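You operate a simulated robot arm through the tools that you are given. There is no shell and no other tool. Be economical: measure what you need, move in short steps, check, and stop when the job is done.

The job below is to be done with a simulated two-armed robot. You get a single attempt, and the scene is never put back.

## Task
Put the yellow pleated block on the long bench top away on the shelf top. Take the orange-handled plug on the top of the long grey bench and put it away on the piston bench. Take the black ring and leave it in the brass tray. Put the silver tube with a yellow end on the brass tray floor. Take the orange clip on the long bench top and put it away on the piston bench. Any order will do. Set down upright: silver tube with a yellow end.

The check looks at the end state, three seconds after you hand in, the way a careful person would. Anything else that was tipped, shoved, dropped, spilled or broken makes it a failure.

## Robot
Two 7-joint arms with two-finger parallel grippers on one trunk, on a base that drives. Base frame: it is fixed to the floor where the robot stands at the start and does not move with it; the origin is under the middle of the robot, x ahead of it, y to its left, z up. Lengths are in mm, angles in rad, forces in N, time in s.
The left shoulder is at the start at [70, 177, 1145], the right one opposite. With the tool pointing down near the work surface each hand reaches from about 300 to 740 mm from the robot's upright axis, wherever it stands, measured 20 degrees to its own side. Places, roughly: black ring (5x5x4 cm) [600, 2700, 900]; brass tray [3300, -200, 700]; brass tray floor [3300, -200, 700]; orange clip (4x4x4 cm) [500, 600, 900]; orange-handled plug (5x5x13 cm) [400, -4100, 900]; piston bench [700, 5100, 800]; shelf top [3200, 4200, 700]; silver tube with a yellow end (6x4x5 cm) [900, 2100, 900]. Payload 3.43 kg a hand.
Tool frame (each hand has its own): the origin (TCP) lies between the finger pads and is the grasp point; the fingertips stand 30 mm ahead of it; z points along the fingers, y is the line along which they close. Largest opening 94 mm; finger width 28, thickness 10; the body of the gripper, 50 by 96 mm, starts 55 mm behind the TCP.
Orientation is told as [roll, pitch, yaw] about the base's x, y, z axes, in that order, counted from this pose: with the fingers straight down and closing along the base's y, the tool's x points along the base's -x, its y along +y and its z along -z.

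## Interface
- The arms move only by the tool drive_tool. It takes "left_deltas", "right_deltas" or both (then of equal length, played together; a hand with none holds still); each is a list of rows, each a list of 3 entries, a list of its own where there are three numbers: the shift along the base's x, y, z in mm, then the turn, a rotation vector about the base's x, y, z in rad, then the gripper command, from -1 (fully open) to 1 (shut), values between in proportion. In form: [[[dx, dy, dz], [rx, ry, rz], claw], ...]. A call has 1 to 10 rows; each row is the pose to reach, as a shift and turn from the pose commanded when the call began. A row lasts 0.2 s, in which the tool goes at most 50 mm and 0.15 rad; a call with a longer step from one row to the next is refused whole, and so is a gripper value outside its range. Where a pose cannot be reached the arm comes as near as it can. A force on the tool above 40 N (or 10 N above the force at the start of the call, whichever is more), or a blocked arm, ends the call early, and 0.2 s more pass. The fingers move at their own pace (about 153 mm/s each) and stop on an object; they squeeze with about 42 N. The grip force told is the motor's: it shows also when the fingers shut on nothing. Time passes only in rows, and 0.2 s behind the last, so rows that repeat a pose let the fingers close. It gives the time, the measured TCP pose, the force on the tool (base axes), the opening and the grip force at its end, in the units of the frame above (readings bear some noise), with the torque about the TCP (base axes, N m) and any sound that the robot's microphone picked up.
- Cameras (640 x 400 px; columns grow to the right, rows downward): "scene" is now at [125.4, 51.9, 1461.3]; the picture's right is [0.55, -0.84, 0.00], its down [-0.55, -0.36, -0.75] and it looks along [0.63, 0.41, -0.66] (base axes); focal length 256 px, centre (320, 200). "left" rides on the left gripper at [76, -14, -102] in its tool frame; the picture's right is [0.18, 0.98, 0.00], its down [-0.75, 0.14, -0.64] and it looks along [-0.63, 0.12, 0.77] (tool axes); focal length 243 px, centre (320, 200). "right" rides on the right gripper at [76, 14, -102] in its tool frame; the picture's right is [-0.18, 0.98, 0.00], its down [-0.75, -0.14, -0.64] and it looks along [-0.63, -0.12, 0.77] (tool axes); focal length 243 px, centre (320, 200). There is no depth. A picture from a camera that has moved, and an enlarged one, comes with that camera's place and axes in the base frame and with its lens. The place of the scene camera against the robot may be out by one fixed shift of up to 12 mm in any direction.
- camera(camera): a new picture of that camera. No time passes.
- move_column(by): slides the trunk up (or, below 0, down) by that many mm; the arms and the scene camera ride with it, the base frame stays. It gives what a move gives, with no picture.
- steer(legs): drives the robot by 1 to 6 legs, each [ahead, turn to the left] in mm and rad, along the robot's own axes; the way and the turn of a leg run together, so that a leg with both is an arc; at most 1500 mm and 3.142 rad a leg. The arms and the cameras ride along, it lands a little off, and it stops where it bumps. It gives what a move gives.
- head_to(pan, tilt): turns the head with the scene camera to pan (to the left, within 1.501 rad either way) and tilt (down, from -0.506 to 1.204), counted from straight ahead of the robot. It gives what a move gives.
- zoom(camera, box): a new picture of the part [left, top, right, bottom] of that camera's present view, enlarged. No time passes.
- close_job(): hands the job in; it is judged then, once.

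Go step by step. Nothing tells you exact positions but the pictures and the camera data: compare them with the known pose of the tool, close in by small moves and look again before you grip or let go. The budget is 165 turns and 130 pictures, counting those below and the enlarged ones. Unless the task says otherwise, let go and move clear before handing in.

The tools are called after "Emit:" as a command line: name --argument value ..., lists and objects as JSON in quotes. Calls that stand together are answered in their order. drive_tool: Moves the arms, as the interface text tells. Its arguments: {"type":"object","properties":{"left_deltas":{"type":"array","items":{"type":"array"}},"right_deltas":{"type":"array","items":{"type":"array"}}},"required":[]} The other tools are called the same way: move_column (by) slides the trunk up or down; steer (legs) drives the base; head_to (pan, tilt) turns the head that bears the scene camera; camera (camera) takes a picture; zoom (camera, box) takes an enlarged picture of a part of a camera's view; close_job () hands the job in.

At the start:

```text
time: 0.0
left_tcp_pos: [388.7, 439.8, 1151.0]
left_tool_rot: [0.0, 0.001, 0.001]
left_wrist_force: [-0.1, 1.1, -0.1]
left_ft_torque: [-0.01, -0.02, 0.01]
left_grip_width: 94.0
left_finger_force: 0.1
right_tcp_pos: [486.6, 51.9, 1130.8]
right_tool_rot: [0.001, 0.0, 0.0]
right_wrist_force: [1.1, -0.3, -1.0]
right_ft_torque: [-0.01, 0.03, 0.02]
right_grip_width: 93.9
right_finger_force: 0.2
trunk travel left (down, up): [-725.0, 115.0]
robot x, y, heading: [-0.3, 3.5, -0.001]
head pan, tilt: [0.578, 0.717]
```

scene: 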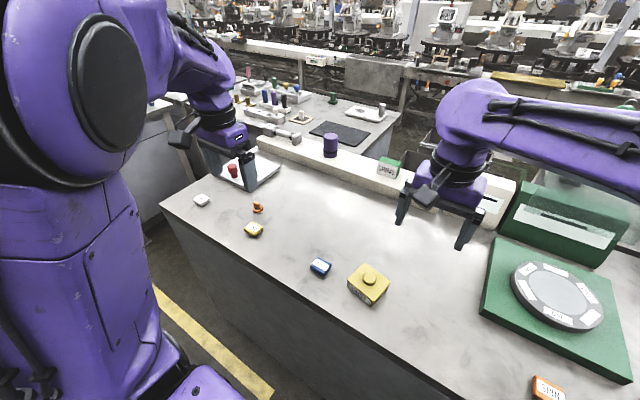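
right: 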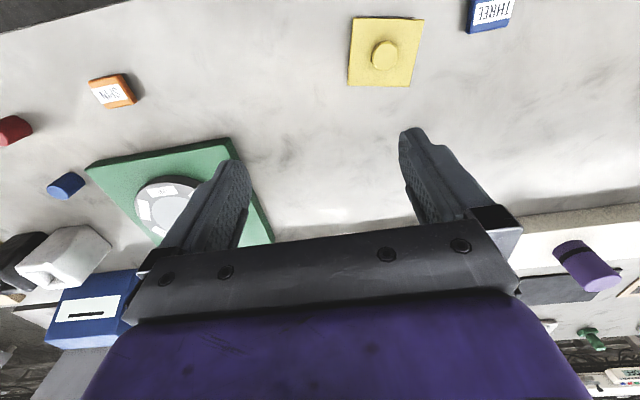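
left: 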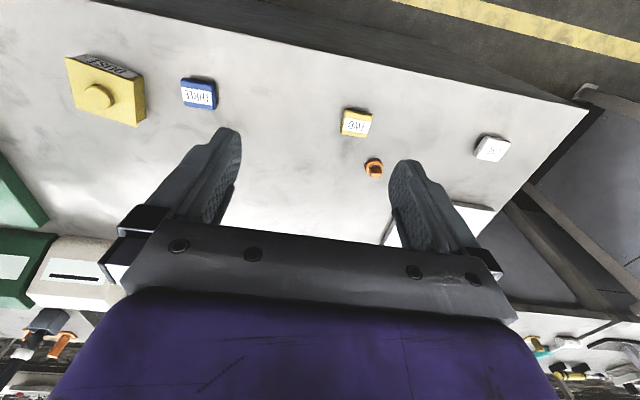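

I see the bench with several coloured blocks and an orange clip near (500,600). I'll zoom on the clip and look around for the pleated block.

Emit:
zoom --camera "scene" --box '[160, 130, 400, 310]'

Emit:
zoom --camera "left" --box '[300, 80, 540, 230]'

Emit:
head_to --pan -0.9 --tilt 0.4

Emit:
camera --camera "scene"

```text
2.22 times, centred on (280, 220) of scene
camera zoom: at [125.4, 51.9, 1461.3], right [0.55, -0.84, 0.0], down [-0.55, -0.36, -0.75], along [0.63, 0.41, -0.66], focal length 568 px, centre (409, 156)
```

zoom: 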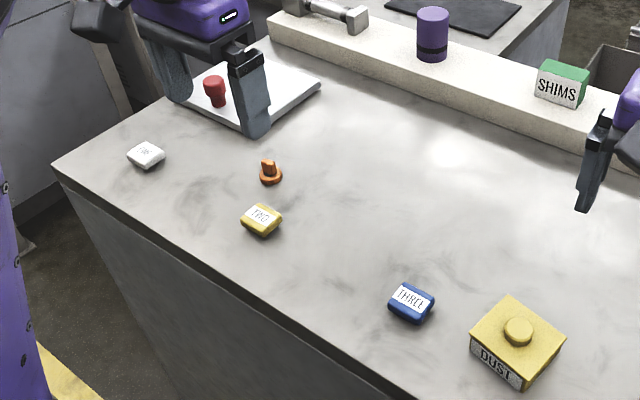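

```text
2.67 times, centred on (420, 155) of left
camera zoom: at [313.5, 426.2, 1253.7], right [-0.18, 0.98, 0.0], down [0.75, 0.14, 0.64], along [0.63, 0.12, -0.77], focal length 647 px, centre (53, 320)
```

zoom: 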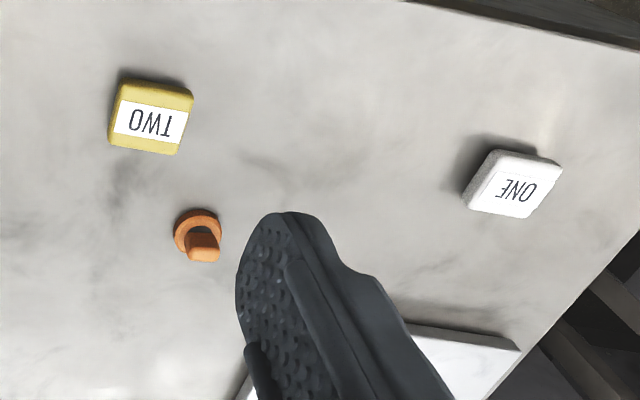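

```text
time: 1.6
left_tcp_pos: [388.8, 440.6, 1151.7]
left_tool_rot: [-0.001, 0.001, -0.001]
left_wrist_force: [0.3, -0.4, -0.3]
left_ft_torque: [-0.01, -0.02, 0.03]
left_grip_width: 94.0
left_finger_force: 0.0
right_tcp_pos: [486.4, 51.5, 1129.8]
right_tool_rot: [0.001, -0.001, 0.0]
right_wrist_force: [-0.6, -0.7, -1.1]
right_ft_torque: [0.01, 0.01, 0.02]
right_grip_width: 94.2
right_finger_force: 0.0
trunk travel left (down, up): [-725.0, 115.0]
robot x, y, heading: [-1.9, -3.1, -0.005]
head pan, tilt: [-0.901, 0.4]
```

```text
124 pictures are left
camera scene: at [112.4, -66.6, 1489.6], right [-0.78, -0.62, 0.0], down [-0.24, 0.3, -0.92], along [0.57, -0.72, -0.39], focal length 256 px, centre (320, 200)
```

scene: 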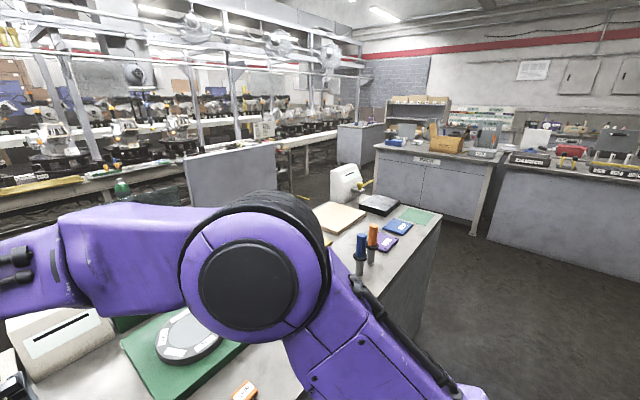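

There are plug-like things on this bench as well; I'll zoom in on the bench ends and the far counter.

Emit:
zoom --camera "scene" --box '[300, 170, 460, 290]'

Emit:
zoom --camera "scene" --box '[370, 80, 640, 250]'

Emit:
zoom --camera "scene" --box '[0, 60, 360, 220]'

```text
3.33 times, centred on (380, 230) of scene
camera zoom: at [112.4, -66.6, 1489.6], right [-0.78, -0.62, 0.0], down [-0.24, 0.3, -0.92], along [0.57, -0.72, -0.39], focal length 852 px, centre (120, 100)
```

zoom: 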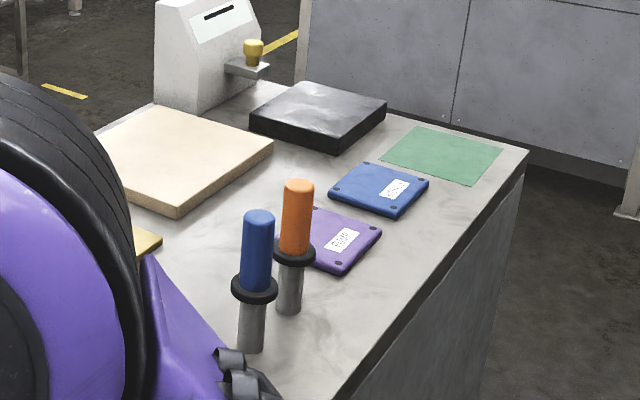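

```text
2.35 times, centred on (505, 165) of scene
camera zoom: at [112.4, -66.6, 1489.6], right [-0.78, -0.62, 0.0], down [-0.24, 0.3, -0.92], along [0.57, -0.72, -0.39], focal length 601 px, centre (-115, 282)
```

zoom: 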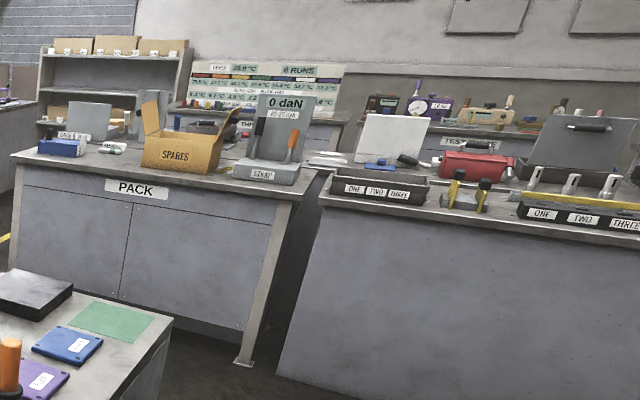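

```text
1.78 times, centred on (180, 140) of scene
camera zoom: at [112.4, -66.6, 1489.6], right [-0.78, -0.62, 0.0], down [-0.24, 0.3, -0.92], along [0.57, -0.72, -0.39], focal length 454 px, centre (569, 307)
```

zoom: 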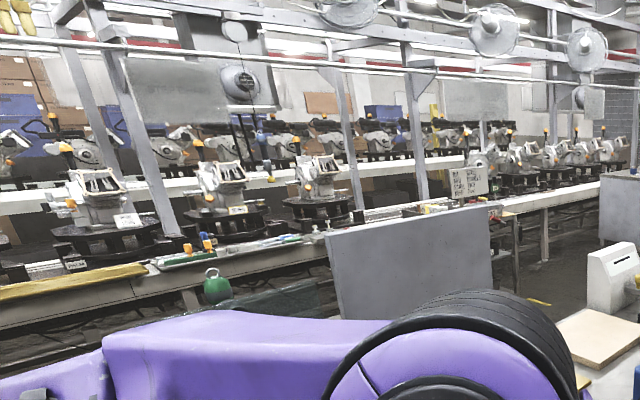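

Two benches: the near one and a far grey counter at y≈-4000. I'll look at the rest of the near bench for the pleated block.

Emit:
head_to --pan -0.2 --tilt 0.75

Emit:
camera --camera "scene"

Emit:
head_to --pan 1.4 --tilt 0.35

Emit:
camera --camera "scene"

Emit:
head_to --pan 0.3 --tilt 0.3

Emit:
camera --camera "scene"

```text
time: 2.7
left_tcp_pos: [389.1, 439.9, 1150.8]
left_tool_rot: [0.0, -0.002, 0.001]
left_wrist_force: [-0.2, -0.8, 0.0]
left_ft_torque: [-0.02, -0.01, 0.02]
left_grip_width: 93.8
left_finger_force: 0.0
right_tcp_pos: [486.4, 51.4, 1128.9]
right_tool_rot: [0.001, 0.0, -0.002]
right_wrist_force: [0.2, -0.3, -0.5]
right_ft_torque: [0.02, 0.02, 0.02]
right_grip_width: 93.9
right_finger_force: 0.0
trunk travel left (down, up): [-725.0, 115.0]
robot x, y, heading: [-5.2, 1.0, 0.002]
head pan, tilt: [-0.201, 0.75]
```

```text
120 pictures are left
camera scene: at [136.0, -10.7, 1458.6], right [-0.2, -0.98, 0.0], down [-0.67, 0.14, -0.73], along [0.72, -0.15, -0.68], focal length 256 px, centre (320, 200)
```

scene: 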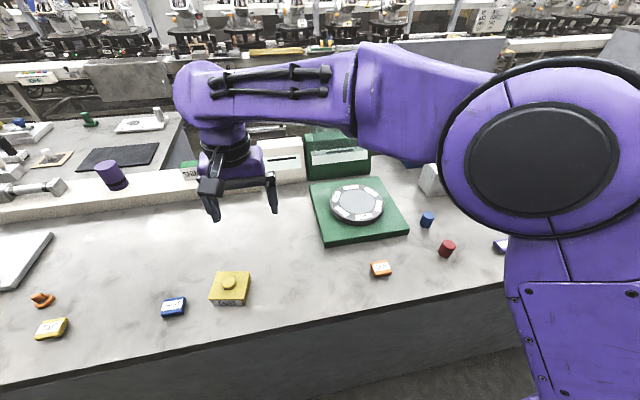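

```text
time: 4.3
left_tcp_pos: [388.1, 440.0, 1151.0]
left_tool_rot: [0.0, 0.0, -0.001]
left_wrist_force: [0.3, 0.4, 0.3]
left_ft_torque: [-0.02, -0.01, 0.02]
left_grip_width: 93.9
left_finger_force: 0.1
right_tcp_pos: [486.7, 51.5, 1130.4]
right_tool_rot: [0.002, 0.0, 0.001]
right_wrist_force: [0.9, -0.4, 1.4]
right_ft_torque: [0.02, -0.02, 0.03]
right_grip_width: 93.9
right_finger_force: 0.1
trunk travel left (down, up): [-725.0, 115.0]
robot x, y, heading: [-2.3, -1.7, -0.003]
head pan, tilt: [1.4, 0.351]
```

```text
119 pictures are left
camera scene: at [70.7, 97.7, 1494.1], right [0.99, -0.17, 0.0], down [-0.06, -0.34, -0.94], along [0.16, 0.93, -0.34], focal length 256 px, centre (320, 200)
```

scene: 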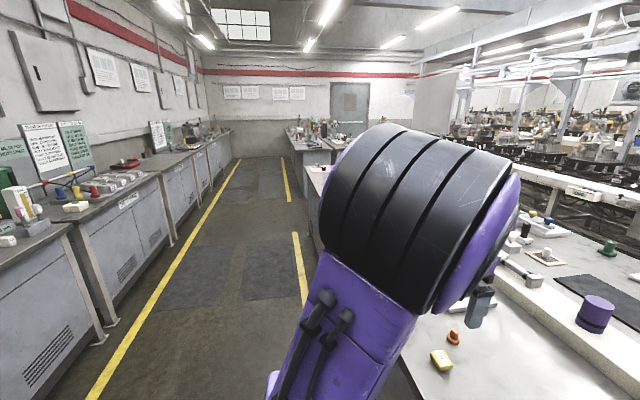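

```text
time: 5.7
left_tcp_pos: [388.3, 439.8, 1152.3]
left_tool_rot: [0.001, 0.0, 0.0]
left_wrist_force: [-0.2, 0.2, -0.3]
left_ft_torque: [0.01, 0.02, -0.03]
left_grip_width: 94.1
left_finger_force: 0.0
right_tcp_pos: [486.0, 52.3, 1130.3]
right_tool_rot: [0.001, 0.0, 0.0]
right_wrist_force: [0.2, 0.3, 0.1]
right_ft_torque: [0.01, 0.01, 0.04]
right_grip_width: 94.0
right_finger_force: 0.1
trunk travel left (down, up): [-725.0, 115.0]
robot x, y, heading: [-2.4, 0.7, 0.003]
head pan, tilt: [0.3, 0.3]
```

```text
118 pictures are left
camera scene: at [144.0, 33.7, 1498.9], right [0.3, -0.96, 0.0], down [-0.28, -0.09, -0.96], along [0.91, 0.28, -0.3], focal length 256 px, centre (320, 200)
```

scene: 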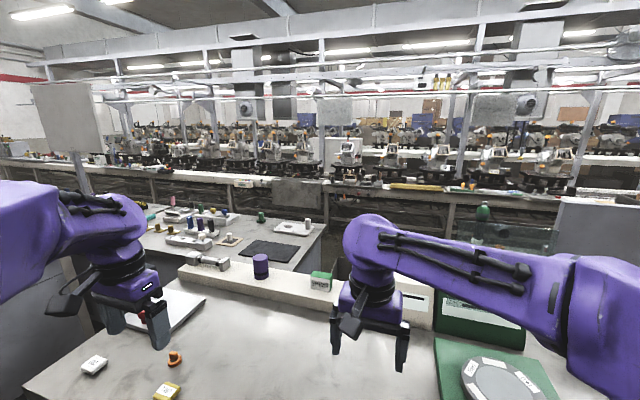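

The clip sits at about (540,575). The pleated block isn't visible yet; the far counter near (400,-4000) has something orange-handled. I'll back into the aisle, turn right and drive nearer to look.

Emit:
steer --legs '[[-250, 0], [0, -1.5708], [1200, 0]]'

Emit:
head_to --pan 0.2 --tilt 0.3

Emit:
camera --camera "scene"

Emit:
head_to --pan 1.1 --tilt 0.6

Emit:
camera --camera "scene"

```text
time: 17.0
left_tcp_pos: [128.8, -1587.2, 1151.8]
left_tool_rot: [0.0, 0.0, -1.616]
left_wrist_force: [1.0, -1.3, 0.5]
left_ft_torque: [0.01, -0.02, 0.0]
left_grip_width: 94.1
left_finger_force: 0.0
right_tcp_pos: [-262.5, -1667.4, 1130.1]
right_tool_rot: [-0.001, -0.001, -1.616]
right_wrist_force: [-0.4, 0.0, 0.3]
right_ft_torque: [0.03, -0.01, 0.02]
right_grip_width: 94.3
right_finger_force: 0.1
trunk travel left (down, up): [-725.0, 115.0]
robot x, y, heading: [-293.3, -1177.2, -1.615]
head pan, tilt: [0.3, 0.3]
```

```text
time: 17.6
left_tcp_pos: [129.3, -1587.1, 1151.4]
left_tool_rot: [-0.001, -0.001, -1.616]
left_wrist_force: [0.1, 0.0, 1.1]
left_ft_torque: [-0.02, -0.01, -0.04]
left_grip_width: 93.8
left_finger_force: 0.0
right_tcp_pos: [-262.7, -1666.6, 1129.8]
right_tool_rot: [0.001, 0.001, -1.616]
right_wrist_force: [0.1, 0.4, 0.2]
right_ft_torque: [0.01, 0.03, 0.02]
right_grip_width: 94.0
right_finger_force: 0.1
trunk travel left (down, up): [-725.0, 115.0]
robot x, y, heading: [-293.8, -1180.0, -1.623]
head pan, tilt: [0.201, 0.3]
```

```text
117 pictures are left
camera scene: at [-276.2, -1315.5, 1498.9], right [-0.99, -0.16, 0.0], down [-0.05, 0.29, -0.96], along [0.15, -0.94, -0.3], focal length 256 px, centre (320, 200)
```

scene: 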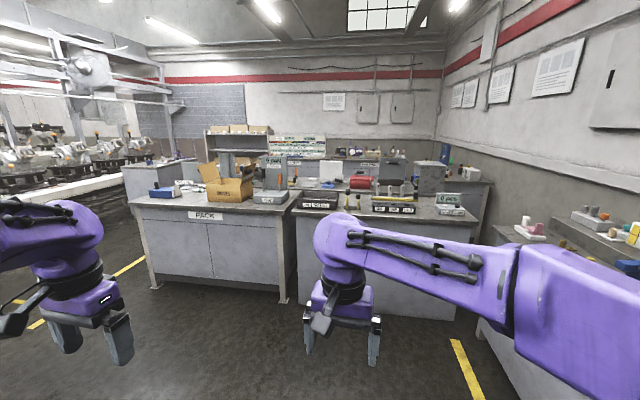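

```text
time: 18.8
left_tcp_pos: [128.7, -1586.5, 1151.2]
left_tool_rot: [0.0, 0.0, -1.616]
left_wrist_force: [-0.3, 0.1, -0.2]
left_ft_torque: [-0.01, 0.01, 0.0]
left_grip_width: 94.1
left_finger_force: 0.0
right_tcp_pos: [-262.4, -1667.8, 1130.4]
right_tool_rot: [0.0, -0.001, -1.617]
right_wrist_force: [-0.9, -0.3, -0.1]
right_ft_torque: [-0.03, -0.01, 0.02]
right_grip_width: 94.0
right_finger_force: 0.1
trunk travel left (down, up): [-725.0, 115.0]
robot x, y, heading: [-294.2, -1176.9, -1.613]
head pan, tilt: [1.1, 0.6]
```

```text
116 pictures are left
camera scene: at [-213.9, -1266.8, 1471.4], right [-0.49, -0.87, 0.0], down [-0.49, 0.28, -0.83], along [0.72, -0.41, -0.56], focal length 256 px, centre (320, 200)
```

scene: 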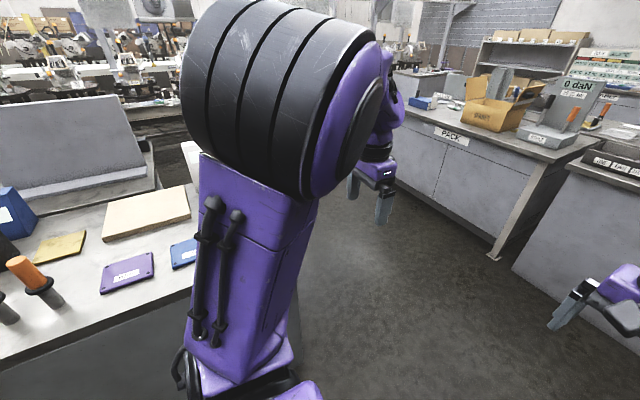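

I'll zoom on the yellow patch on the near bench and on the gauge area.

Emit:
zoom --camera "scene" --box '[0, 180, 200, 330]'

Emit:
zoom --camera "scene" --box '[380, 60, 640, 210]'

```text
2.67 times, centred on (100, 255) of scene
camera zoom: at [-213.9, -1266.8, 1471.4], right [-0.49, -0.87, 0.0], down [-0.49, 0.28, -0.83], along [0.72, -0.41, -0.56], focal length 682 px, centre (907, 53)
```

zoom: 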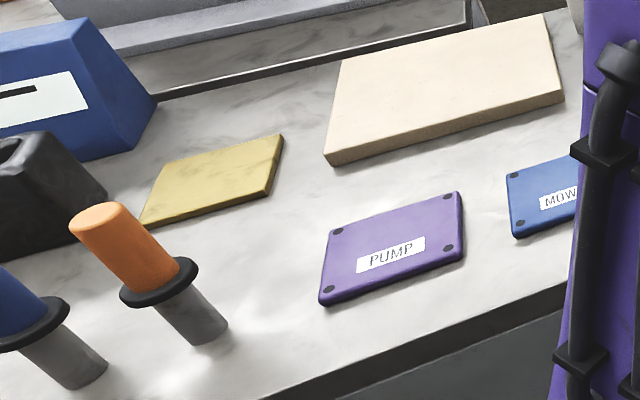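

```text
2.46 times, centred on (510, 135) of scene
camera zoom: at [-213.9, -1266.8, 1471.4], right [-0.49, -0.87, 0.0], down [-0.49, 0.28, -0.83], along [0.72, -0.41, -0.56], focal length 629 px, centre (-148, 360)
```

zoom: 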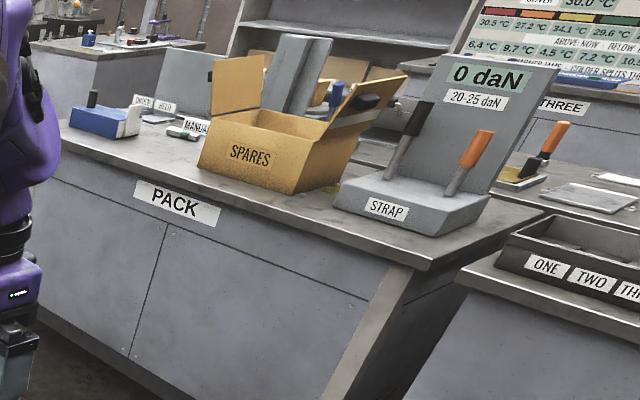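

The orange-handled plug seems to be beyond, near (450,-4200). I'll drive nearer and raise the trunk for a view.

Emit:
move_column --by 110

Emit:
steer --legs '[[850, 0.045]]'

Emit:
head_to --pan 0.35 --tilt 0.4

Emit:
camera --camera "scene"

Emit:
zoom --camera "scene" --box '[200, 60, 440, 210]'

```text
time: 20.2
left_tcp_pos: [129.1, -1585.4, 1262.4]
left_tool_rot: [0.0, 0.0, -1.616]
left_wrist_force: [0.6, -0.3, 0.2]
left_ft_torque: [0.03, 0.03, 0.03]
left_grip_width: 93.8
left_finger_force: 0.0
right_tcp_pos: [-263.2, -1668.0, 1239.1]
right_tool_rot: [0.0, -0.001, -1.617]
right_wrist_force: [0.0, -0.4, 0.5]
right_ft_torque: [-0.03, 0.0, -0.03]
right_grip_width: 93.8
right_finger_force: 0.0
trunk travel left (down, up): [-835.0, 5.0]
robot x, y, heading: [-290.5, -1179.1, -1.619]
head pan, tilt: [1.1, 0.6]
```

```text
time: 24.8
left_tcp_pos: [108.8, -2429.7, 1262.8]
left_tool_rot: [0.0, -0.002, -1.596]
left_wrist_force: [-0.3, -0.6, 0.0]
left_ft_torque: [0.0, 0.0, -0.01]
left_grip_width: 93.9
left_finger_force: 0.0
right_tcp_pos: [-281.3, -2518.2, 1239.5]
right_tool_rot: [0.0, -0.001, -1.596]
right_wrist_force: [-0.4, 0.3, 0.2]
right_ft_torque: [-0.04, 0.01, -0.02]
right_grip_width: 94.3
right_finger_force: 0.1
trunk travel left (down, up): [-835.0, 5.0]
robot x, y, heading: [-324.2, -2027.3, -1.596]
head pan, tilt: [1.1, 0.6]
```

```text
time: 25.9
left_tcp_pos: [108.1, -2431.4, 1262.1]
left_tool_rot: [0.0, 0.0, -1.595]
left_wrist_force: [-0.5, -0.9, -0.3]
left_ft_torque: [0.0, 0.0, -0.02]
left_grip_width: 94.1
left_finger_force: 0.1
right_tcp_pos: [-281.2, -2518.5, 1241.5]
right_tool_rot: [-0.001, 0.0, -1.595]
right_wrist_force: [0.2, -0.2, -0.5]
right_ft_torque: [-0.02, 0.0, 0.0]
right_grip_width: 94.1
right_finger_force: 0.1
trunk travel left (down, up): [-835.0, 5.0]
robot x, y, heading: [-321.7, -2031.4, -1.59]
head pan, tilt: [0.351, 0.4]
```

```text
113 pictures are left
camera scene: at [-288.9, -2163.5, 1599.6], right [-0.95, -0.32, 0.0], down [-0.13, 0.37, -0.92], along [0.3, -0.87, -0.39], focal length 256 px, centre (320, 200)
```

scene: 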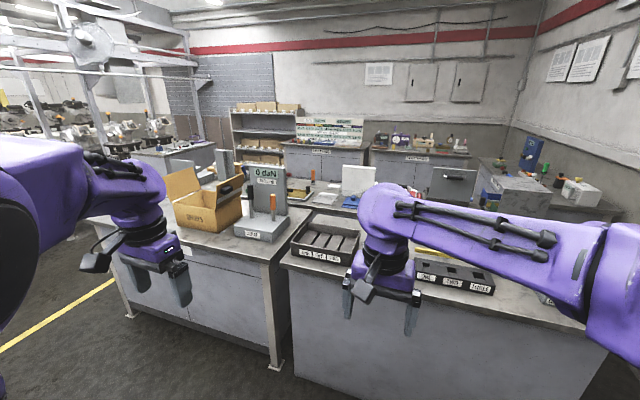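

```text
2.67 times, centred on (320, 135) of scene
camera zoom: at [-288.9, -2163.5, 1599.6], right [-0.95, -0.32, 0.0], down [-0.13, 0.37, -0.92], along [0.3, -0.87, -0.39], focal length 682 px, centre (320, 373)
```

zoom: 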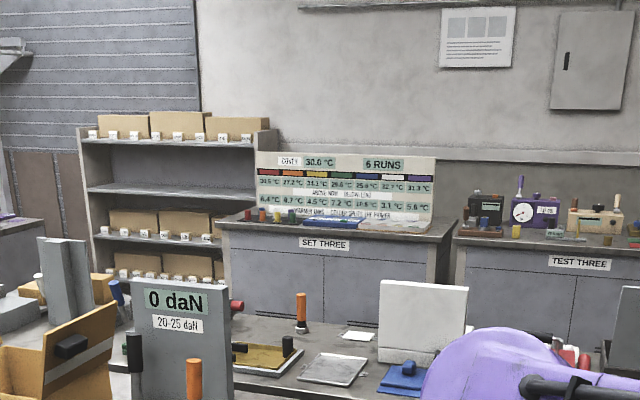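

The plug stands at about (450,-4110), on a bench behind the PACK bench. I'll look for the way round on both sides.

Emit:
head_to --pan 0.8 --tilt 0.3

Emit:
camera --camera "scene"

Emit:
head_to --pan -0.25 --tilt 0.5

Emit:
camera --camera "scene"

```text
time: 26.8
left_tcp_pos: [108.0, -2431.0, 1261.3]
left_tool_rot: [-0.001, -0.001, -1.595]
left_wrist_force: [-0.5, 0.0, -0.1]
left_ft_torque: [0.03, 0.04, 0.02]
left_grip_width: 94.0
left_finger_force: 0.1
right_tcp_pos: [-281.7, -2519.7, 1239.9]
right_tool_rot: [0.001, -0.001, -1.596]
right_wrist_force: [-0.6, 0.5, 0.0]
right_ft_torque: [0.01, -0.01, 0.03]
right_grip_width: 94.2
right_finger_force: 0.1
trunk travel left (down, up): [-835.0, 5.0]
robot x, y, heading: [-322.4, -2030.8, -1.593]
head pan, tilt: [0.799, 0.3]
```

```text
111 pictures are left
camera scene: at [-253.5, -2143.0, 1608.9], right [-0.71, -0.7, 0.0], down [-0.21, 0.21, -0.96], along [0.67, -0.68, -0.3], focal length 256 px, centre (320, 200)
```

scene: 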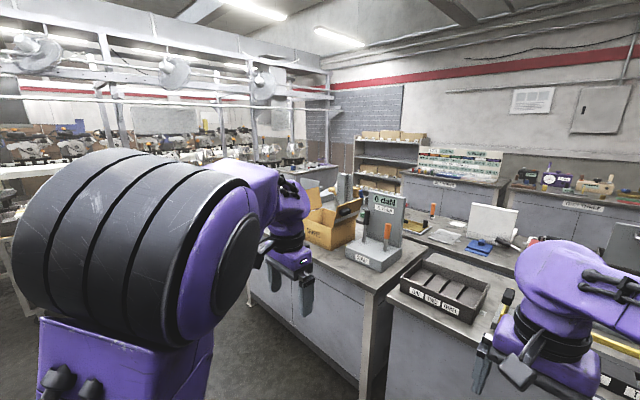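

```text
time: 28.1
left_tcp_pos: [108.2, -2430.5, 1262.4]
left_tool_rot: [0.002, -0.001, -1.594]
left_wrist_force: [0.3, -0.5, 0.8]
left_ft_torque: [-0.02, -0.01, -0.01]
left_grip_width: 93.9
left_finger_force: 0.0
right_tcp_pos: [-281.0, -2519.3, 1240.3]
right_tool_rot: [-0.001, -0.001, -1.595]
right_wrist_force: [-0.5, 0.2, 0.3]
right_ft_torque: [-0.01, -0.01, 0.02]
right_grip_width: 94.4
right_finger_force: 0.0
trunk travel left (down, up): [-835.0, 5.0]
robot x, y, heading: [-321.9, -2031.7, -1.593]
head pan, tilt: [-0.25, 0.499]
```

```text
110 pictures are left
camera scene: at [-343.2, -2163.9, 1590.5], right [-0.96, 0.27, 0.0], down [0.13, 0.46, -0.88], along [-0.24, -0.85, -0.48], focal length 256 px, centre (320, 200)
```

scene: 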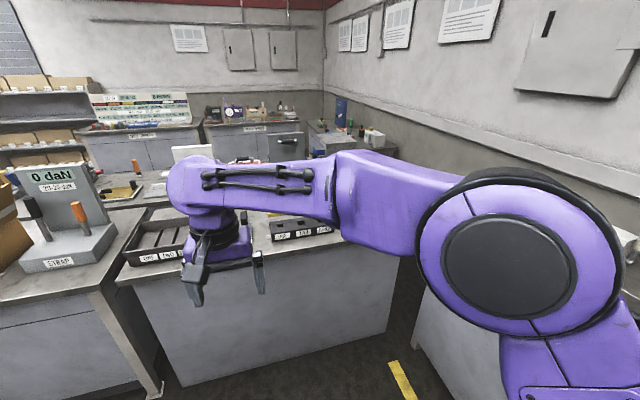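

I'll zoom on the plug area to see which bench it stands on and its edges.

Emit:
head_to --pan 0.6 --tilt 0.4

Emit:
zoom --camera "scene" --box '[240, 100, 480, 250]'

```text
time: 29.2
left_tcp_pos: [107.4, -2431.6, 1261.1]
left_tool_rot: [0.0, 0.0, -1.595]
left_wrist_force: [-0.4, 0.8, 0.0]
left_ft_torque: [0.03, 0.0, 0.0]
left_grip_width: 93.8
left_finger_force: 0.0
right_tcp_pos: [-281.7, -2519.3, 1239.8]
right_tool_rot: [0.0, 0.0, -1.594]
right_wrist_force: [-0.5, 0.3, -0.2]
right_ft_torque: [0.01, -0.01, 0.0]
right_grip_width: 94.0
right_finger_force: 0.1
trunk travel left (down, up): [-835.0, 5.0]
robot x, y, heading: [-319.0, -2031.4, -1.593]
head pan, tilt: [0.6, 0.4]
```

```text
2.67 times, centred on (360, 175) of scene
camera zoom: at [-268.4, -2153.9, 1599.6], right [-0.84, -0.54, 0.0], down [-0.21, 0.33, -0.92], along [0.5, -0.77, -0.39], focal length 682 px, centre (213, 267)
```

zoom: 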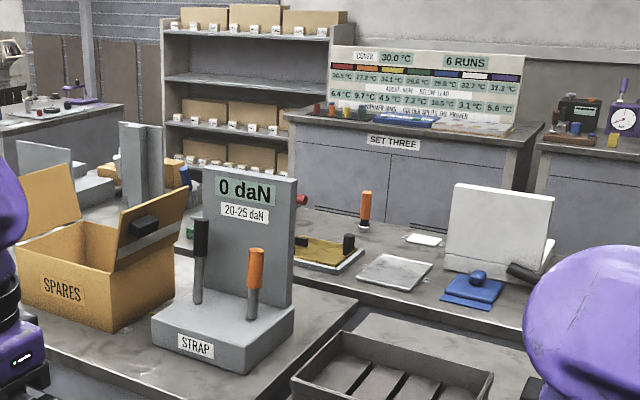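

The plug's bench runs along x behind PACK, with an aisle behind it reachable via x≈1900. I'll drive along +x between the benches and look.

Emit:
steer --legs '[[130, 0], [0, 1.59], [1300, 0]]'

Emit:
head_to --pan -0.6 --tilt 0.3

Emit:
camera --camera "scene"

Emit:
head_to --pan 0.3 --tilt 0.3

Emit:
camera --camera "scene"

```text
time: 40.4
left_tcp_pos: [1367.7, -1785.0, 1261.7]
left_tool_rot: [0.0, -0.002, -0.046]
left_wrist_force: [-0.2, 0.4, -0.1]
left_ft_torque: [-0.01, -0.04, -0.01]
left_grip_width: 93.9
left_finger_force: 0.0
right_tcp_pos: [1446.9, -2175.0, 1240.9]
right_tool_rot: [0.0, -0.001, -0.047]
right_wrist_force: [-0.4, -1.0, 0.3]
right_ft_torque: [0.01, -0.01, -0.03]
right_grip_width: 94.0
right_finger_force: 0.1
trunk travel left (down, up): [-835.0, 5.0]
robot x, y, heading: [959.9, -2205.0, -0.05]
head pan, tilt: [0.6, 0.4]
```

```text
time: 41.8
left_tcp_pos: [1368.1, -1784.5, 1260.4]
left_tool_rot: [0.0, 0.0, -0.046]
left_wrist_force: [-0.6, -0.4, 0.1]
left_ft_torque: [0.01, 0.0, -0.04]
left_grip_width: 94.1
left_finger_force: 0.1
right_tcp_pos: [1448.3, -2175.0, 1239.2]
right_tool_rot: [0.0, 0.0, -0.046]
right_wrist_force: [-0.3, 0.8, -0.1]
right_ft_torque: [-0.02, 0.01, 0.03]
right_grip_width: 93.7
right_finger_force: 0.1
trunk travel left (down, up): [-835.0, 5.0]
robot x, y, heading: [961.4, -2206.1, -0.042]
head pan, tilt: [-0.6, 0.3]
```

```text
108 pictures are left
camera scene: at [1089.1, -2258.0, 1608.9], right [-0.6, -0.8, 0.0], down [-0.24, 0.18, -0.96], along [0.76, -0.58, -0.3], focal length 256 px, centre (320, 200)
```

scene: 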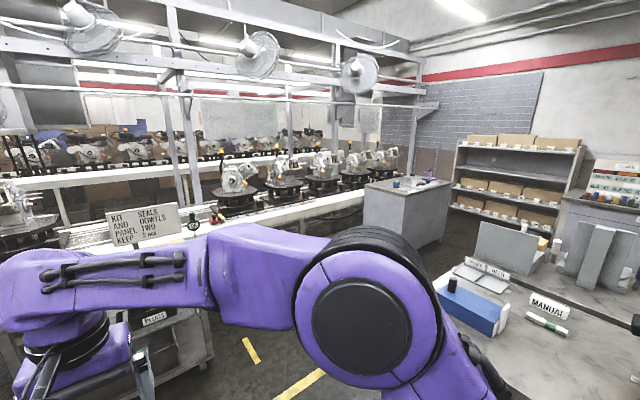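

```text
time: 43.0
left_tcp_pos: [1368.5, -1784.0, 1261.2]
left_tool_rot: [-0.001, -0.001, -0.048]
left_wrist_force: [0.4, -0.2, 0.1]
left_ft_torque: [-0.04, 0.02, -0.01]
left_grip_width: 94.2
left_finger_force: 0.0
right_tcp_pos: [1448.5, -2175.6, 1240.2]
right_tool_rot: [0.001, 0.001, -0.047]
right_wrist_force: [-0.1, 0.4, -0.5]
right_ft_torque: [-0.01, -0.01, 0.02]
right_grip_width: 94.1
right_finger_force: 0.0
trunk travel left (down, up): [-835.0, 5.0]
robot x, y, heading: [958.1, -2202.2, -0.048]
head pan, tilt: [0.3, 0.3]
```

```text
107 pictures are left
camera scene: at [1104.8, -2178.5, 1608.9], right [0.25, -0.97, 0.0], down [-0.29, -0.07, -0.96], along [0.92, 0.24, -0.3], focal length 256 px, centre (320, 200)
```

scene: 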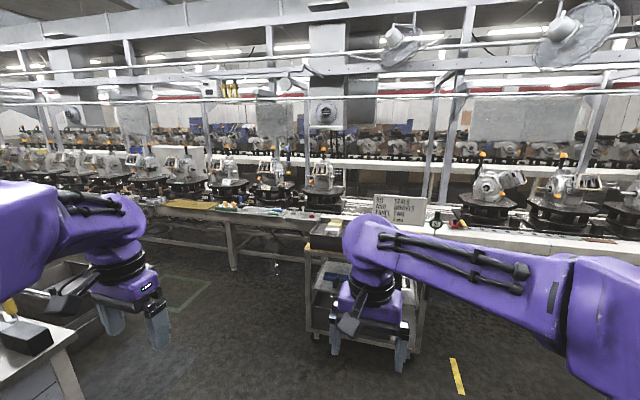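

The plug's bench can be rounded at x≈1900. I'll drive ahead, turn right, and go down to y≈-4000, checking before the next turn.

Emit:
steer --legs '[[940, 0.0], [0, -1.52], [1500, 0], [300, 0]]'

Emit:
head_to --pan -0.45 --tilt 0.4

Emit:
camera --camera "scene"

```text
time: 58.2
left_tcp_pos: [2305.1, -4078.8, 1262.9]
left_tool_rot: [0.004, -0.002, -1.614]
left_wrist_force: [-0.5, -0.6, -0.7]
left_ft_torque: [0.05, -0.08, 0.02]
left_grip_width: 93.9
left_finger_force: 0.0
right_tcp_pos: [1912.9, -4161.2, 1241.3]
right_tool_rot: [0.003, 0.0, -1.613]
right_wrist_force: [-0.9, -0.4, -0.9]
right_ft_torque: [-0.02, -0.02, 0.01]
right_grip_width: 94.0
right_finger_force: 0.1
trunk travel left (down, up): [-835.0, 5.0]
robot x, y, heading: [1886.6, -3672.4, -1.713]
head pan, tilt: [0.3, 0.3]
stopped in leg 3: the robot was blocked; the commanded pose is now the measured one
```

```text
time: 59.3
left_tcp_pos: [2307.8, -4079.2, 1261.5]
left_tool_rot: [0.0, 0.0, -1.613]
left_wrist_force: [0.2, 0.0, -0.9]
left_ft_torque: [0.0, -0.01, 0.0]
left_grip_width: 93.8
left_finger_force: 0.1
right_tcp_pos: [1915.2, -4162.1, 1240.5]
right_tool_rot: [0.0, 0.004, -1.612]
right_wrist_force: [0.4, 0.2, 0.3]
right_ft_torque: [0.0, -0.02, 0.01]
right_grip_width: 94.1
right_finger_force: 0.0
trunk travel left (down, up): [-835.0, 5.0]
robot x, y, heading: [1885.9, -3674.7, -1.715]
head pan, tilt: [-0.45, 0.4]
```

```text
106 pictures are left
camera scene: at [1833.2, -3794.9, 1599.6], right [-0.83, 0.56, 0.0], down [0.22, 0.32, -0.92], along [-0.51, -0.76, -0.39], focal length 256 px, centre (320, 200)
```

scene: 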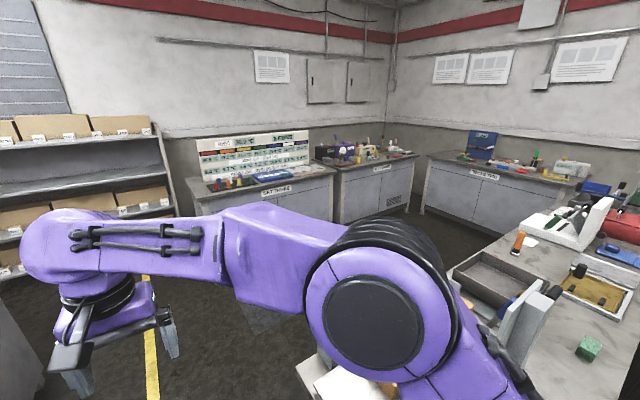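

The base bumped something at y≈-3670. I'll look down right and left to see it.

Emit:
head_to --pan -0.7 --tilt 1.0

Emit:
camera --camera "scene"

Emit:
head_to --pan 0.4 --tilt 0.9

Emit:
camera --camera "scene"

```text
time: 60.3
left_tcp_pos: [2308.3, -4079.6, 1261.4]
left_tool_rot: [0.002, -0.004, -1.613]
left_wrist_force: [-0.5, -0.2, 0.4]
left_ft_torque: [0.02, 0.0, -0.04]
left_grip_width: 93.9
left_finger_force: 0.0
right_tcp_pos: [1915.3, -4161.5, 1240.0]
right_tool_rot: [0.002, 0.002, -1.612]
right_wrist_force: [0.5, 0.4, -0.2]
right_ft_torque: [-0.02, -0.04, -0.02]
right_grip_width: 93.8
right_finger_force: 0.2
trunk travel left (down, up): [-835.0, 5.0]
robot x, y, heading: [1886.9, -3672.1, -1.717]
head pan, tilt: [-0.7, 1.0]
```

```text
105 pictures are left
camera scene: at [1832.9, -3764.2, 1549.5], right [-0.67, 0.75, 0.0], down [0.63, 0.56, -0.54], along [-0.4, -0.36, -0.84], focal length 256 px, centre (320, 200)
```

scene: 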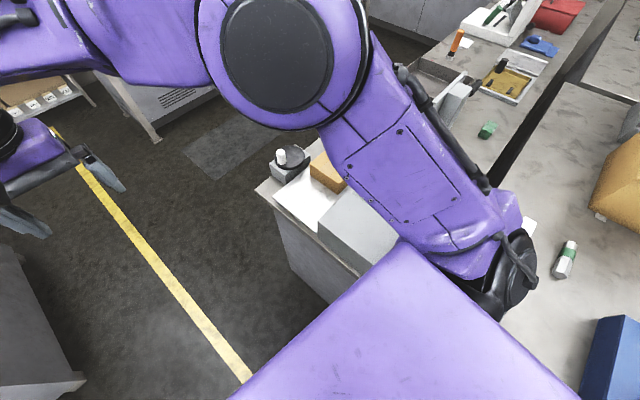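

```text
time: 61.6
left_tcp_pos: [2307.9, -4080.4, 1261.8]
left_tool_rot: [0.002, 0.0, -1.614]
left_wrist_force: [-0.4, -0.6, 0.3]
left_ft_torque: [0.0, -0.03, 0.01]
left_grip_width: 94.1
left_finger_force: 0.0
right_tcp_pos: [1916.1, -4163.8, 1239.8]
right_tool_rot: [0.001, 0.002, -1.611]
right_wrist_force: [-0.3, 0.1, -0.5]
right_ft_torque: [0.0, 0.01, 0.0]
right_grip_width: 94.1
right_finger_force: 0.0
trunk travel left (down, up): [-835.0, 5.0]
robot x, y, heading: [1886.3, -3673.5, -1.708]
head pan, tilt: [0.4, 0.901]
```

```text
104 pictures are left
camera scene: at [1903.9, -3790.9, 1556.6], right [-0.97, -0.25, 0.0], down [-0.2, 0.76, -0.62], along [0.16, -0.6, -0.78], focal length 256 px, centre (320, 200)
```

scene: 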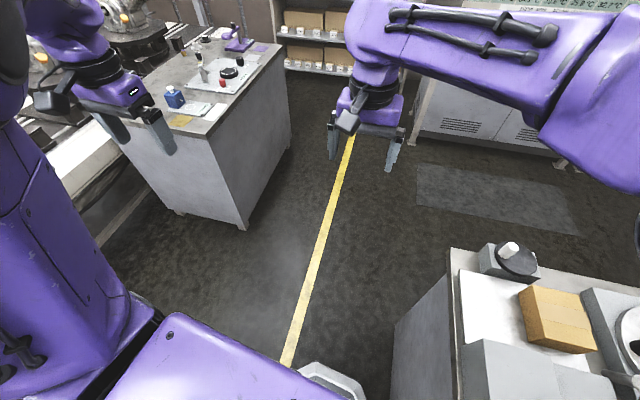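

The base clipped the near bench's end (x≈1600). I'll back off, shift left to x≈2080, and continue down to y≈-5000.

Emit:
steer --legs '[[-300, 0], [0, 0.45], [500, 0], [0, -0.31], [1050, 0]]'

Emit:
camera --camera "scene"

```text
time: 73.5
left_tcp_pos: [2584.2, -5236.1, 1261.0]
left_tool_rot: [0.002, -0.001, -1.449]
left_wrist_force: [-0.3, 0.3, 1.0]
left_ft_torque: [0.03, 0.0, -0.01]
left_grip_width: 93.7
left_finger_force: 0.0
right_tcp_pos: [2210.8, -5380.4, 1240.9]
right_tool_rot: [0.002, 0.003, -1.447]
right_wrist_force: [0.6, -0.3, 0.2]
right_ft_torque: [-0.01, 0.0, 0.04]
right_grip_width: 94.1
right_finger_force: 0.1
trunk travel left (down, up): [-835.0, 5.0]
robot x, y, heading: [2101.2, -4904.8, -1.545]
head pan, tilt: [0.4, 0.901]
```

```text
103 pictures are left
camera scene: at [2139.3, -5016.6, 1556.7], right [-0.91, -0.41, 0.0], down [-0.32, 0.71, -0.62], along [0.25, -0.57, -0.78], focal length 256 px, centre (320, 200)
```

scene: 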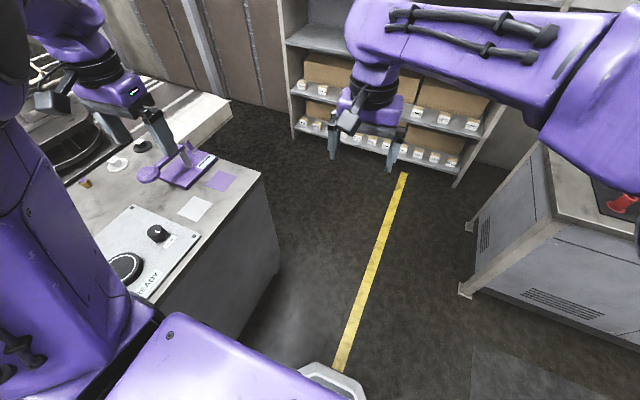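

Path clear. I'll turn right, go along the rear aisle toward x≈350, then turn to face the plug's bench.

Emit:
steer --legs '[[0, -1.597], [1500, 0], [250, 0], [0, -1.57]]'

Emit:
head_to --pan -0.1 --tilt 0.6

Emit:
camera --camera "scene"

```text
time: 90.1
left_tcp_pos: [-112.9, -4551.0, 1261.4]
left_tool_rot: [-0.001, -0.003, 1.658]
left_wrist_force: [0.1, -0.1, 1.0]
left_ft_torque: [0.0, 0.0, 0.0]
left_grip_width: 94.1
left_finger_force: 0.0
right_tcp_pos: [266.3, -4418.0, 1239.6]
right_tool_rot: [0.001, 0.005, 1.658]
right_wrist_force: [-0.5, 0.0, -0.2]
right_ft_torque: [-0.01, 0.02, 0.01]
right_grip_width: 94.0
right_finger_force: 0.1
trunk travel left (down, up): [-835.0, 5.0]
robot x, y, heading: [358.4, -4898.6, 1.555]
head pan, tilt: [0.4, 0.901]
```

```text
time: 91.0
left_tcp_pos: [-111.1, -4551.2, 1262.4]
left_tool_rot: [-0.001, -0.001, 1.657]
left_wrist_force: [-0.6, 0.0, 0.1]
left_ft_torque: [0.0, 0.02, -0.01]
left_grip_width: 93.8
left_finger_force: 0.1
right_tcp_pos: [265.6, -4418.9, 1240.3]
right_tool_rot: [0.002, 0.004, 1.658]
right_wrist_force: [-0.5, -0.4, 0.5]
right_ft_torque: [-0.02, 0.02, 0.0]
right_grip_width: 94.1
right_finger_force: 0.1
trunk travel left (down, up): [-835.0, 5.0]
robot x, y, heading: [359.3, -4900.9, 1.556]
head pan, tilt: [-0.099, 0.6]
```

```text
102 pictures are left
camera scene: at [373.4, -4755.2, 1581.4], right [0.99, -0.11, 0.0], down [-0.06, -0.56, -0.82], along [0.09, 0.82, -0.57], focal length 256 px, centre (320, 200)
```

scene: 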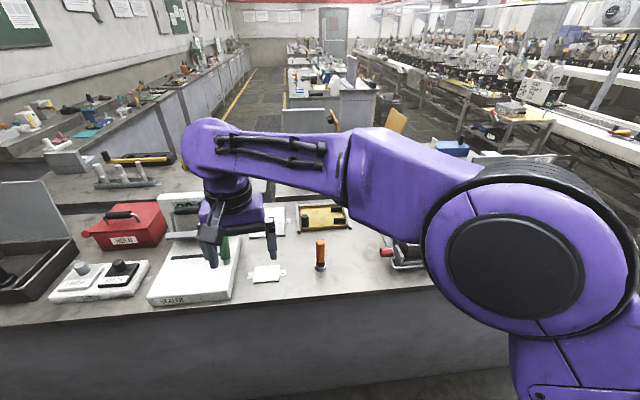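

The plug stands at about (442,-4132), ~100 mm from the bench edge. I'll zoom on it, drive 270 mm nearer and bring the trunk down.

Emit:
zoom --camera "scene" --box '[230, 190, 410, 310]'

Emit:
steer --legs '[[260, 0]]'

Emit:
camera --camera "scene"

Emit:
camera --camera "right"

```text
3.33 times, centred on (320, 250) of scene
camera zoom: at [373.4, -4755.2, 1581.4], right [0.99, -0.11, 0.0], down [-0.06, -0.56, -0.82], along [0.09, 0.82, -0.57], focal length 852 px, centre (320, 33)
```

zoom: 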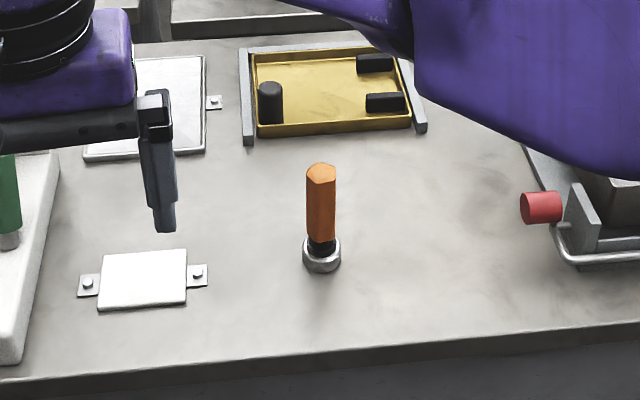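

```text
time: 92.9
left_tcp_pos: [-106.5, -4295.7, 1263.2]
left_tool_rot: [0.0, -0.002, 1.659]
left_wrist_force: [0.9, -0.4, 0.1]
left_ft_torque: [0.06, 0.01, 0.02]
left_grip_width: 94.0
left_finger_force: 0.0
right_tcp_pos: [271.0, -4164.9, 1240.9]
right_tool_rot: [0.003, 0.001, 1.66]
right_wrist_force: [-0.1, 0.4, 0.3]
right_ft_torque: [-0.03, 0.01, 0.0]
right_grip_width: 93.8
right_finger_force: 0.0
trunk travel left (down, up): [-835.0, 5.0]
robot x, y, heading: [365.0, -4646.1, 1.558]
head pan, tilt: [-0.099, 0.6]
```

```text
100 pictures are left
camera scene: at [377.0, -4501.5, 1581.6], right [0.99, -0.11, 0.0], down [-0.06, -0.56, -0.83], along [0.09, 0.82, -0.56], focal length 256 px, centre (320, 200)
```

scene: 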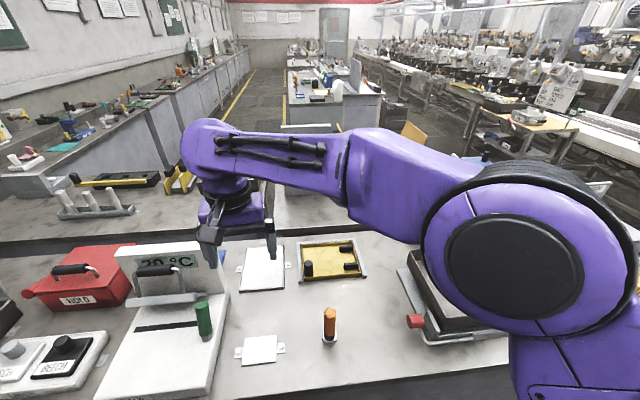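

```text
99 pictures are left
camera right: at [262.1, -4241.7, 1343.9], right [-1.0, 0.1, 0.0], down [0.08, 0.76, 0.64], along [0.06, 0.64, -0.77], focal length 243 px, centre (320, 200)
```

right: 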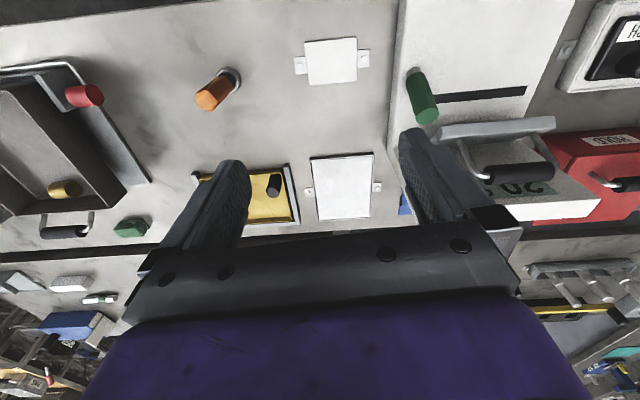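

The plug's axis is at about (437,-4142). I'll bring the right hand above it.

Emit:
drive_tool --right_deltas '[[[42, 6, 0], [0, 0, 0], -1], [[84, 12, 0], [0, 0, 0], -1], [[126, 18, -20], [0, 0, 0], -1], [[166, 23, -50], [0, 0, 0], -1], [[166, 23, -98], [0, 0, 0], -1], [[166, 23, -146], [0, 0, 0], -1], [[166, 23, -146], [0, 0, 0], -1]]'

Emit:
camera --camera "right"

Emit:
camera --camera "scene"

```text
refused: row 4 steps farther than a row can; nothing moved
```

```text
98 pictures are left
camera right: at [262.1, -4241.7, 1343.9], right [-1.0, 0.1, 0.0], down [0.08, 0.76, 0.64], along [0.06, 0.64, -0.77], focal length 243 px, centre (320, 200)
```

right: 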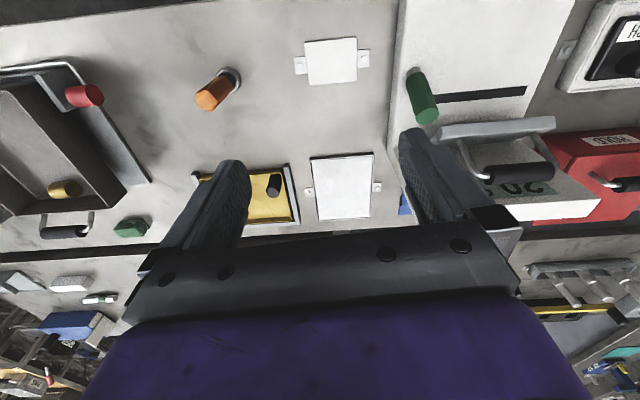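

```text
97 pictures are left
camera scene: at [377.0, -4501.5, 1581.6], right [0.99, -0.11, 0.0], down [-0.06, -0.56, -0.83], along [0.09, 0.82, -0.56], focal length 256 px, centre (320, 200)
```

scene: 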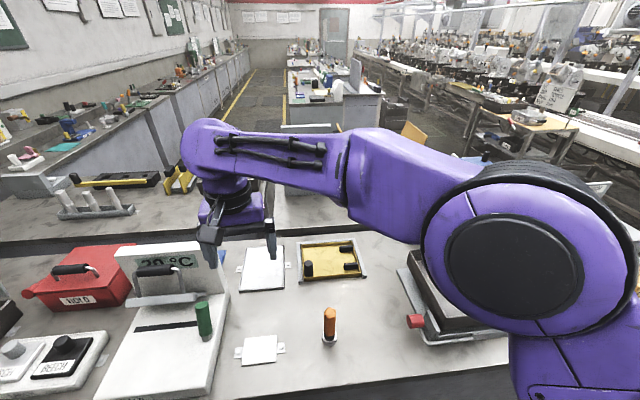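

The step was too long; same move with smaller steps.

Emit:
drive_tool --right_deltas '[[[42, 6, 0], [0, 0, 0], -1], [[84, 12, 0], [0, 0, 0], -1], [[126, 18, -15], [0, 0, 0], -1], [[166, 23, -38], [0, 0, 0], -1], [[166, 23, -80], [0, 0, 0], -1], [[166, 23, -120], [0, 0, 0], -1], [[166, 23, -146], [0, 0, 0], -1], [[166, 23, -146], [0, 0, 0], -1]]'

Emit:
camera --camera "right"

```text
time: 94.7
left_tcp_pos: [-107.8, -4293.9, 1262.4]
left_tool_rot: [-0.001, -0.001, 1.658]
left_wrist_force: [-0.2, -0.5, -0.2]
left_ft_torque: [-0.06, 0.0, -0.01]
left_grip_width: 94.2
left_finger_force: 0.1
right_tcp_pos: [435.5, -4139.7, 1091.8]
right_tool_rot: [0.002, 0.004, 1.661]
right_wrist_force: [-0.4, -0.9, 1.0]
right_ft_torque: [-0.02, 0.02, -0.01]
right_grip_width: 93.8
right_finger_force: 0.1
trunk travel left (down, up): [-835.0, 5.0]
robot x, y, heading: [363.7, -4643.3, 1.557]
head pan, tilt: [-0.099, 0.6]
```

```text
96 pictures are left
camera right: at [427.9, -4217.6, 1196.8], right [-1.0, 0.1, 0.0], down [0.07, 0.77, 0.64], along [0.06, 0.64, -0.77], focal length 243 px, centre (320, 200)
```

right: 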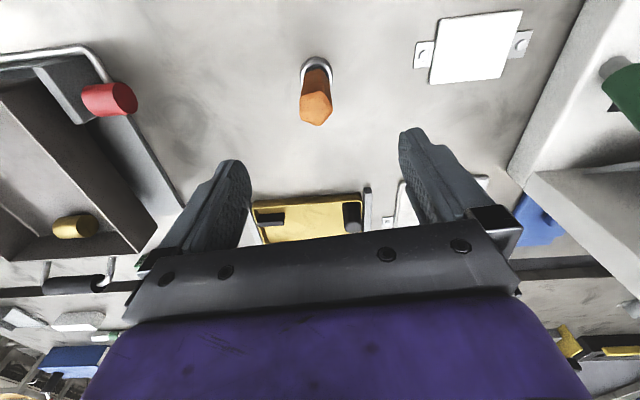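

Centred; I'll lower to the handle and close.

Emit:
drive_tool --right_deltas '[[[3, -4, -40], [0, 0, 0], -1], [[3, -4, -80], [0, 0, 0], -1], [[3, -4, -115], [0, 0, 0], -1], [[3, -4, -145], [0, 0, 0], -1], [[3, -4, -145], [0, 0, 0], -1], [[3, -4, -145], [0, 0, 0], 1], [[3, -4, -145], [0, 0, 0], 1], [[3, -4, -145], [0, 0, 0], 1]]'

Emit:
camera --camera "right"

```text
time: 96.5
left_tcp_pos: [-107.7, -4294.3, 1261.9]
left_tool_rot: [0.001, -0.002, 1.657]
left_wrist_force: [0.1, 0.8, 0.2]
left_ft_torque: [0.03, 0.0, 0.0]
left_grip_width: 94.1
left_finger_force: 0.0
right_tcp_pos: [442.0, -4142.7, 947.8]
right_tool_rot: [0.003, 0.005, 1.659]
right_wrist_force: [-0.5, -0.2, -0.2]
right_ft_torque: [0.0, 0.04, 0.01]
right_grip_width: 31.5
right_finger_force: 42.0
trunk travel left (down, up): [-835.0, 5.0]
robot x, y, heading: [359.6, -4645.3, 1.554]
head pan, tilt: [-0.099, 0.6]
```

```text
95 pictures are left
camera right: at [432.7, -4219.4, 1050.6], right [-1.0, 0.1, 0.0], down [0.07, 0.77, 0.64], along [0.06, 0.64, -0.77], focal length 243 px, centre (320, 200)
```

right: 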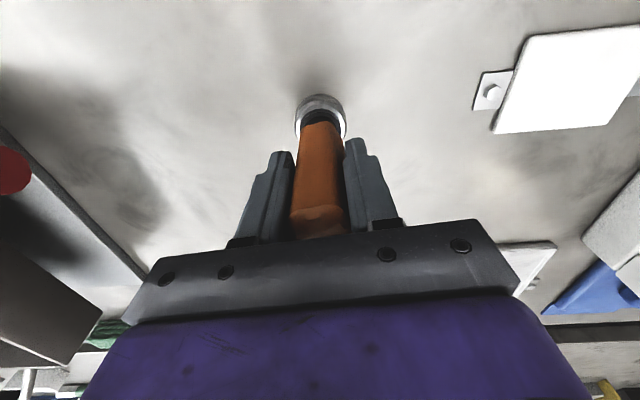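

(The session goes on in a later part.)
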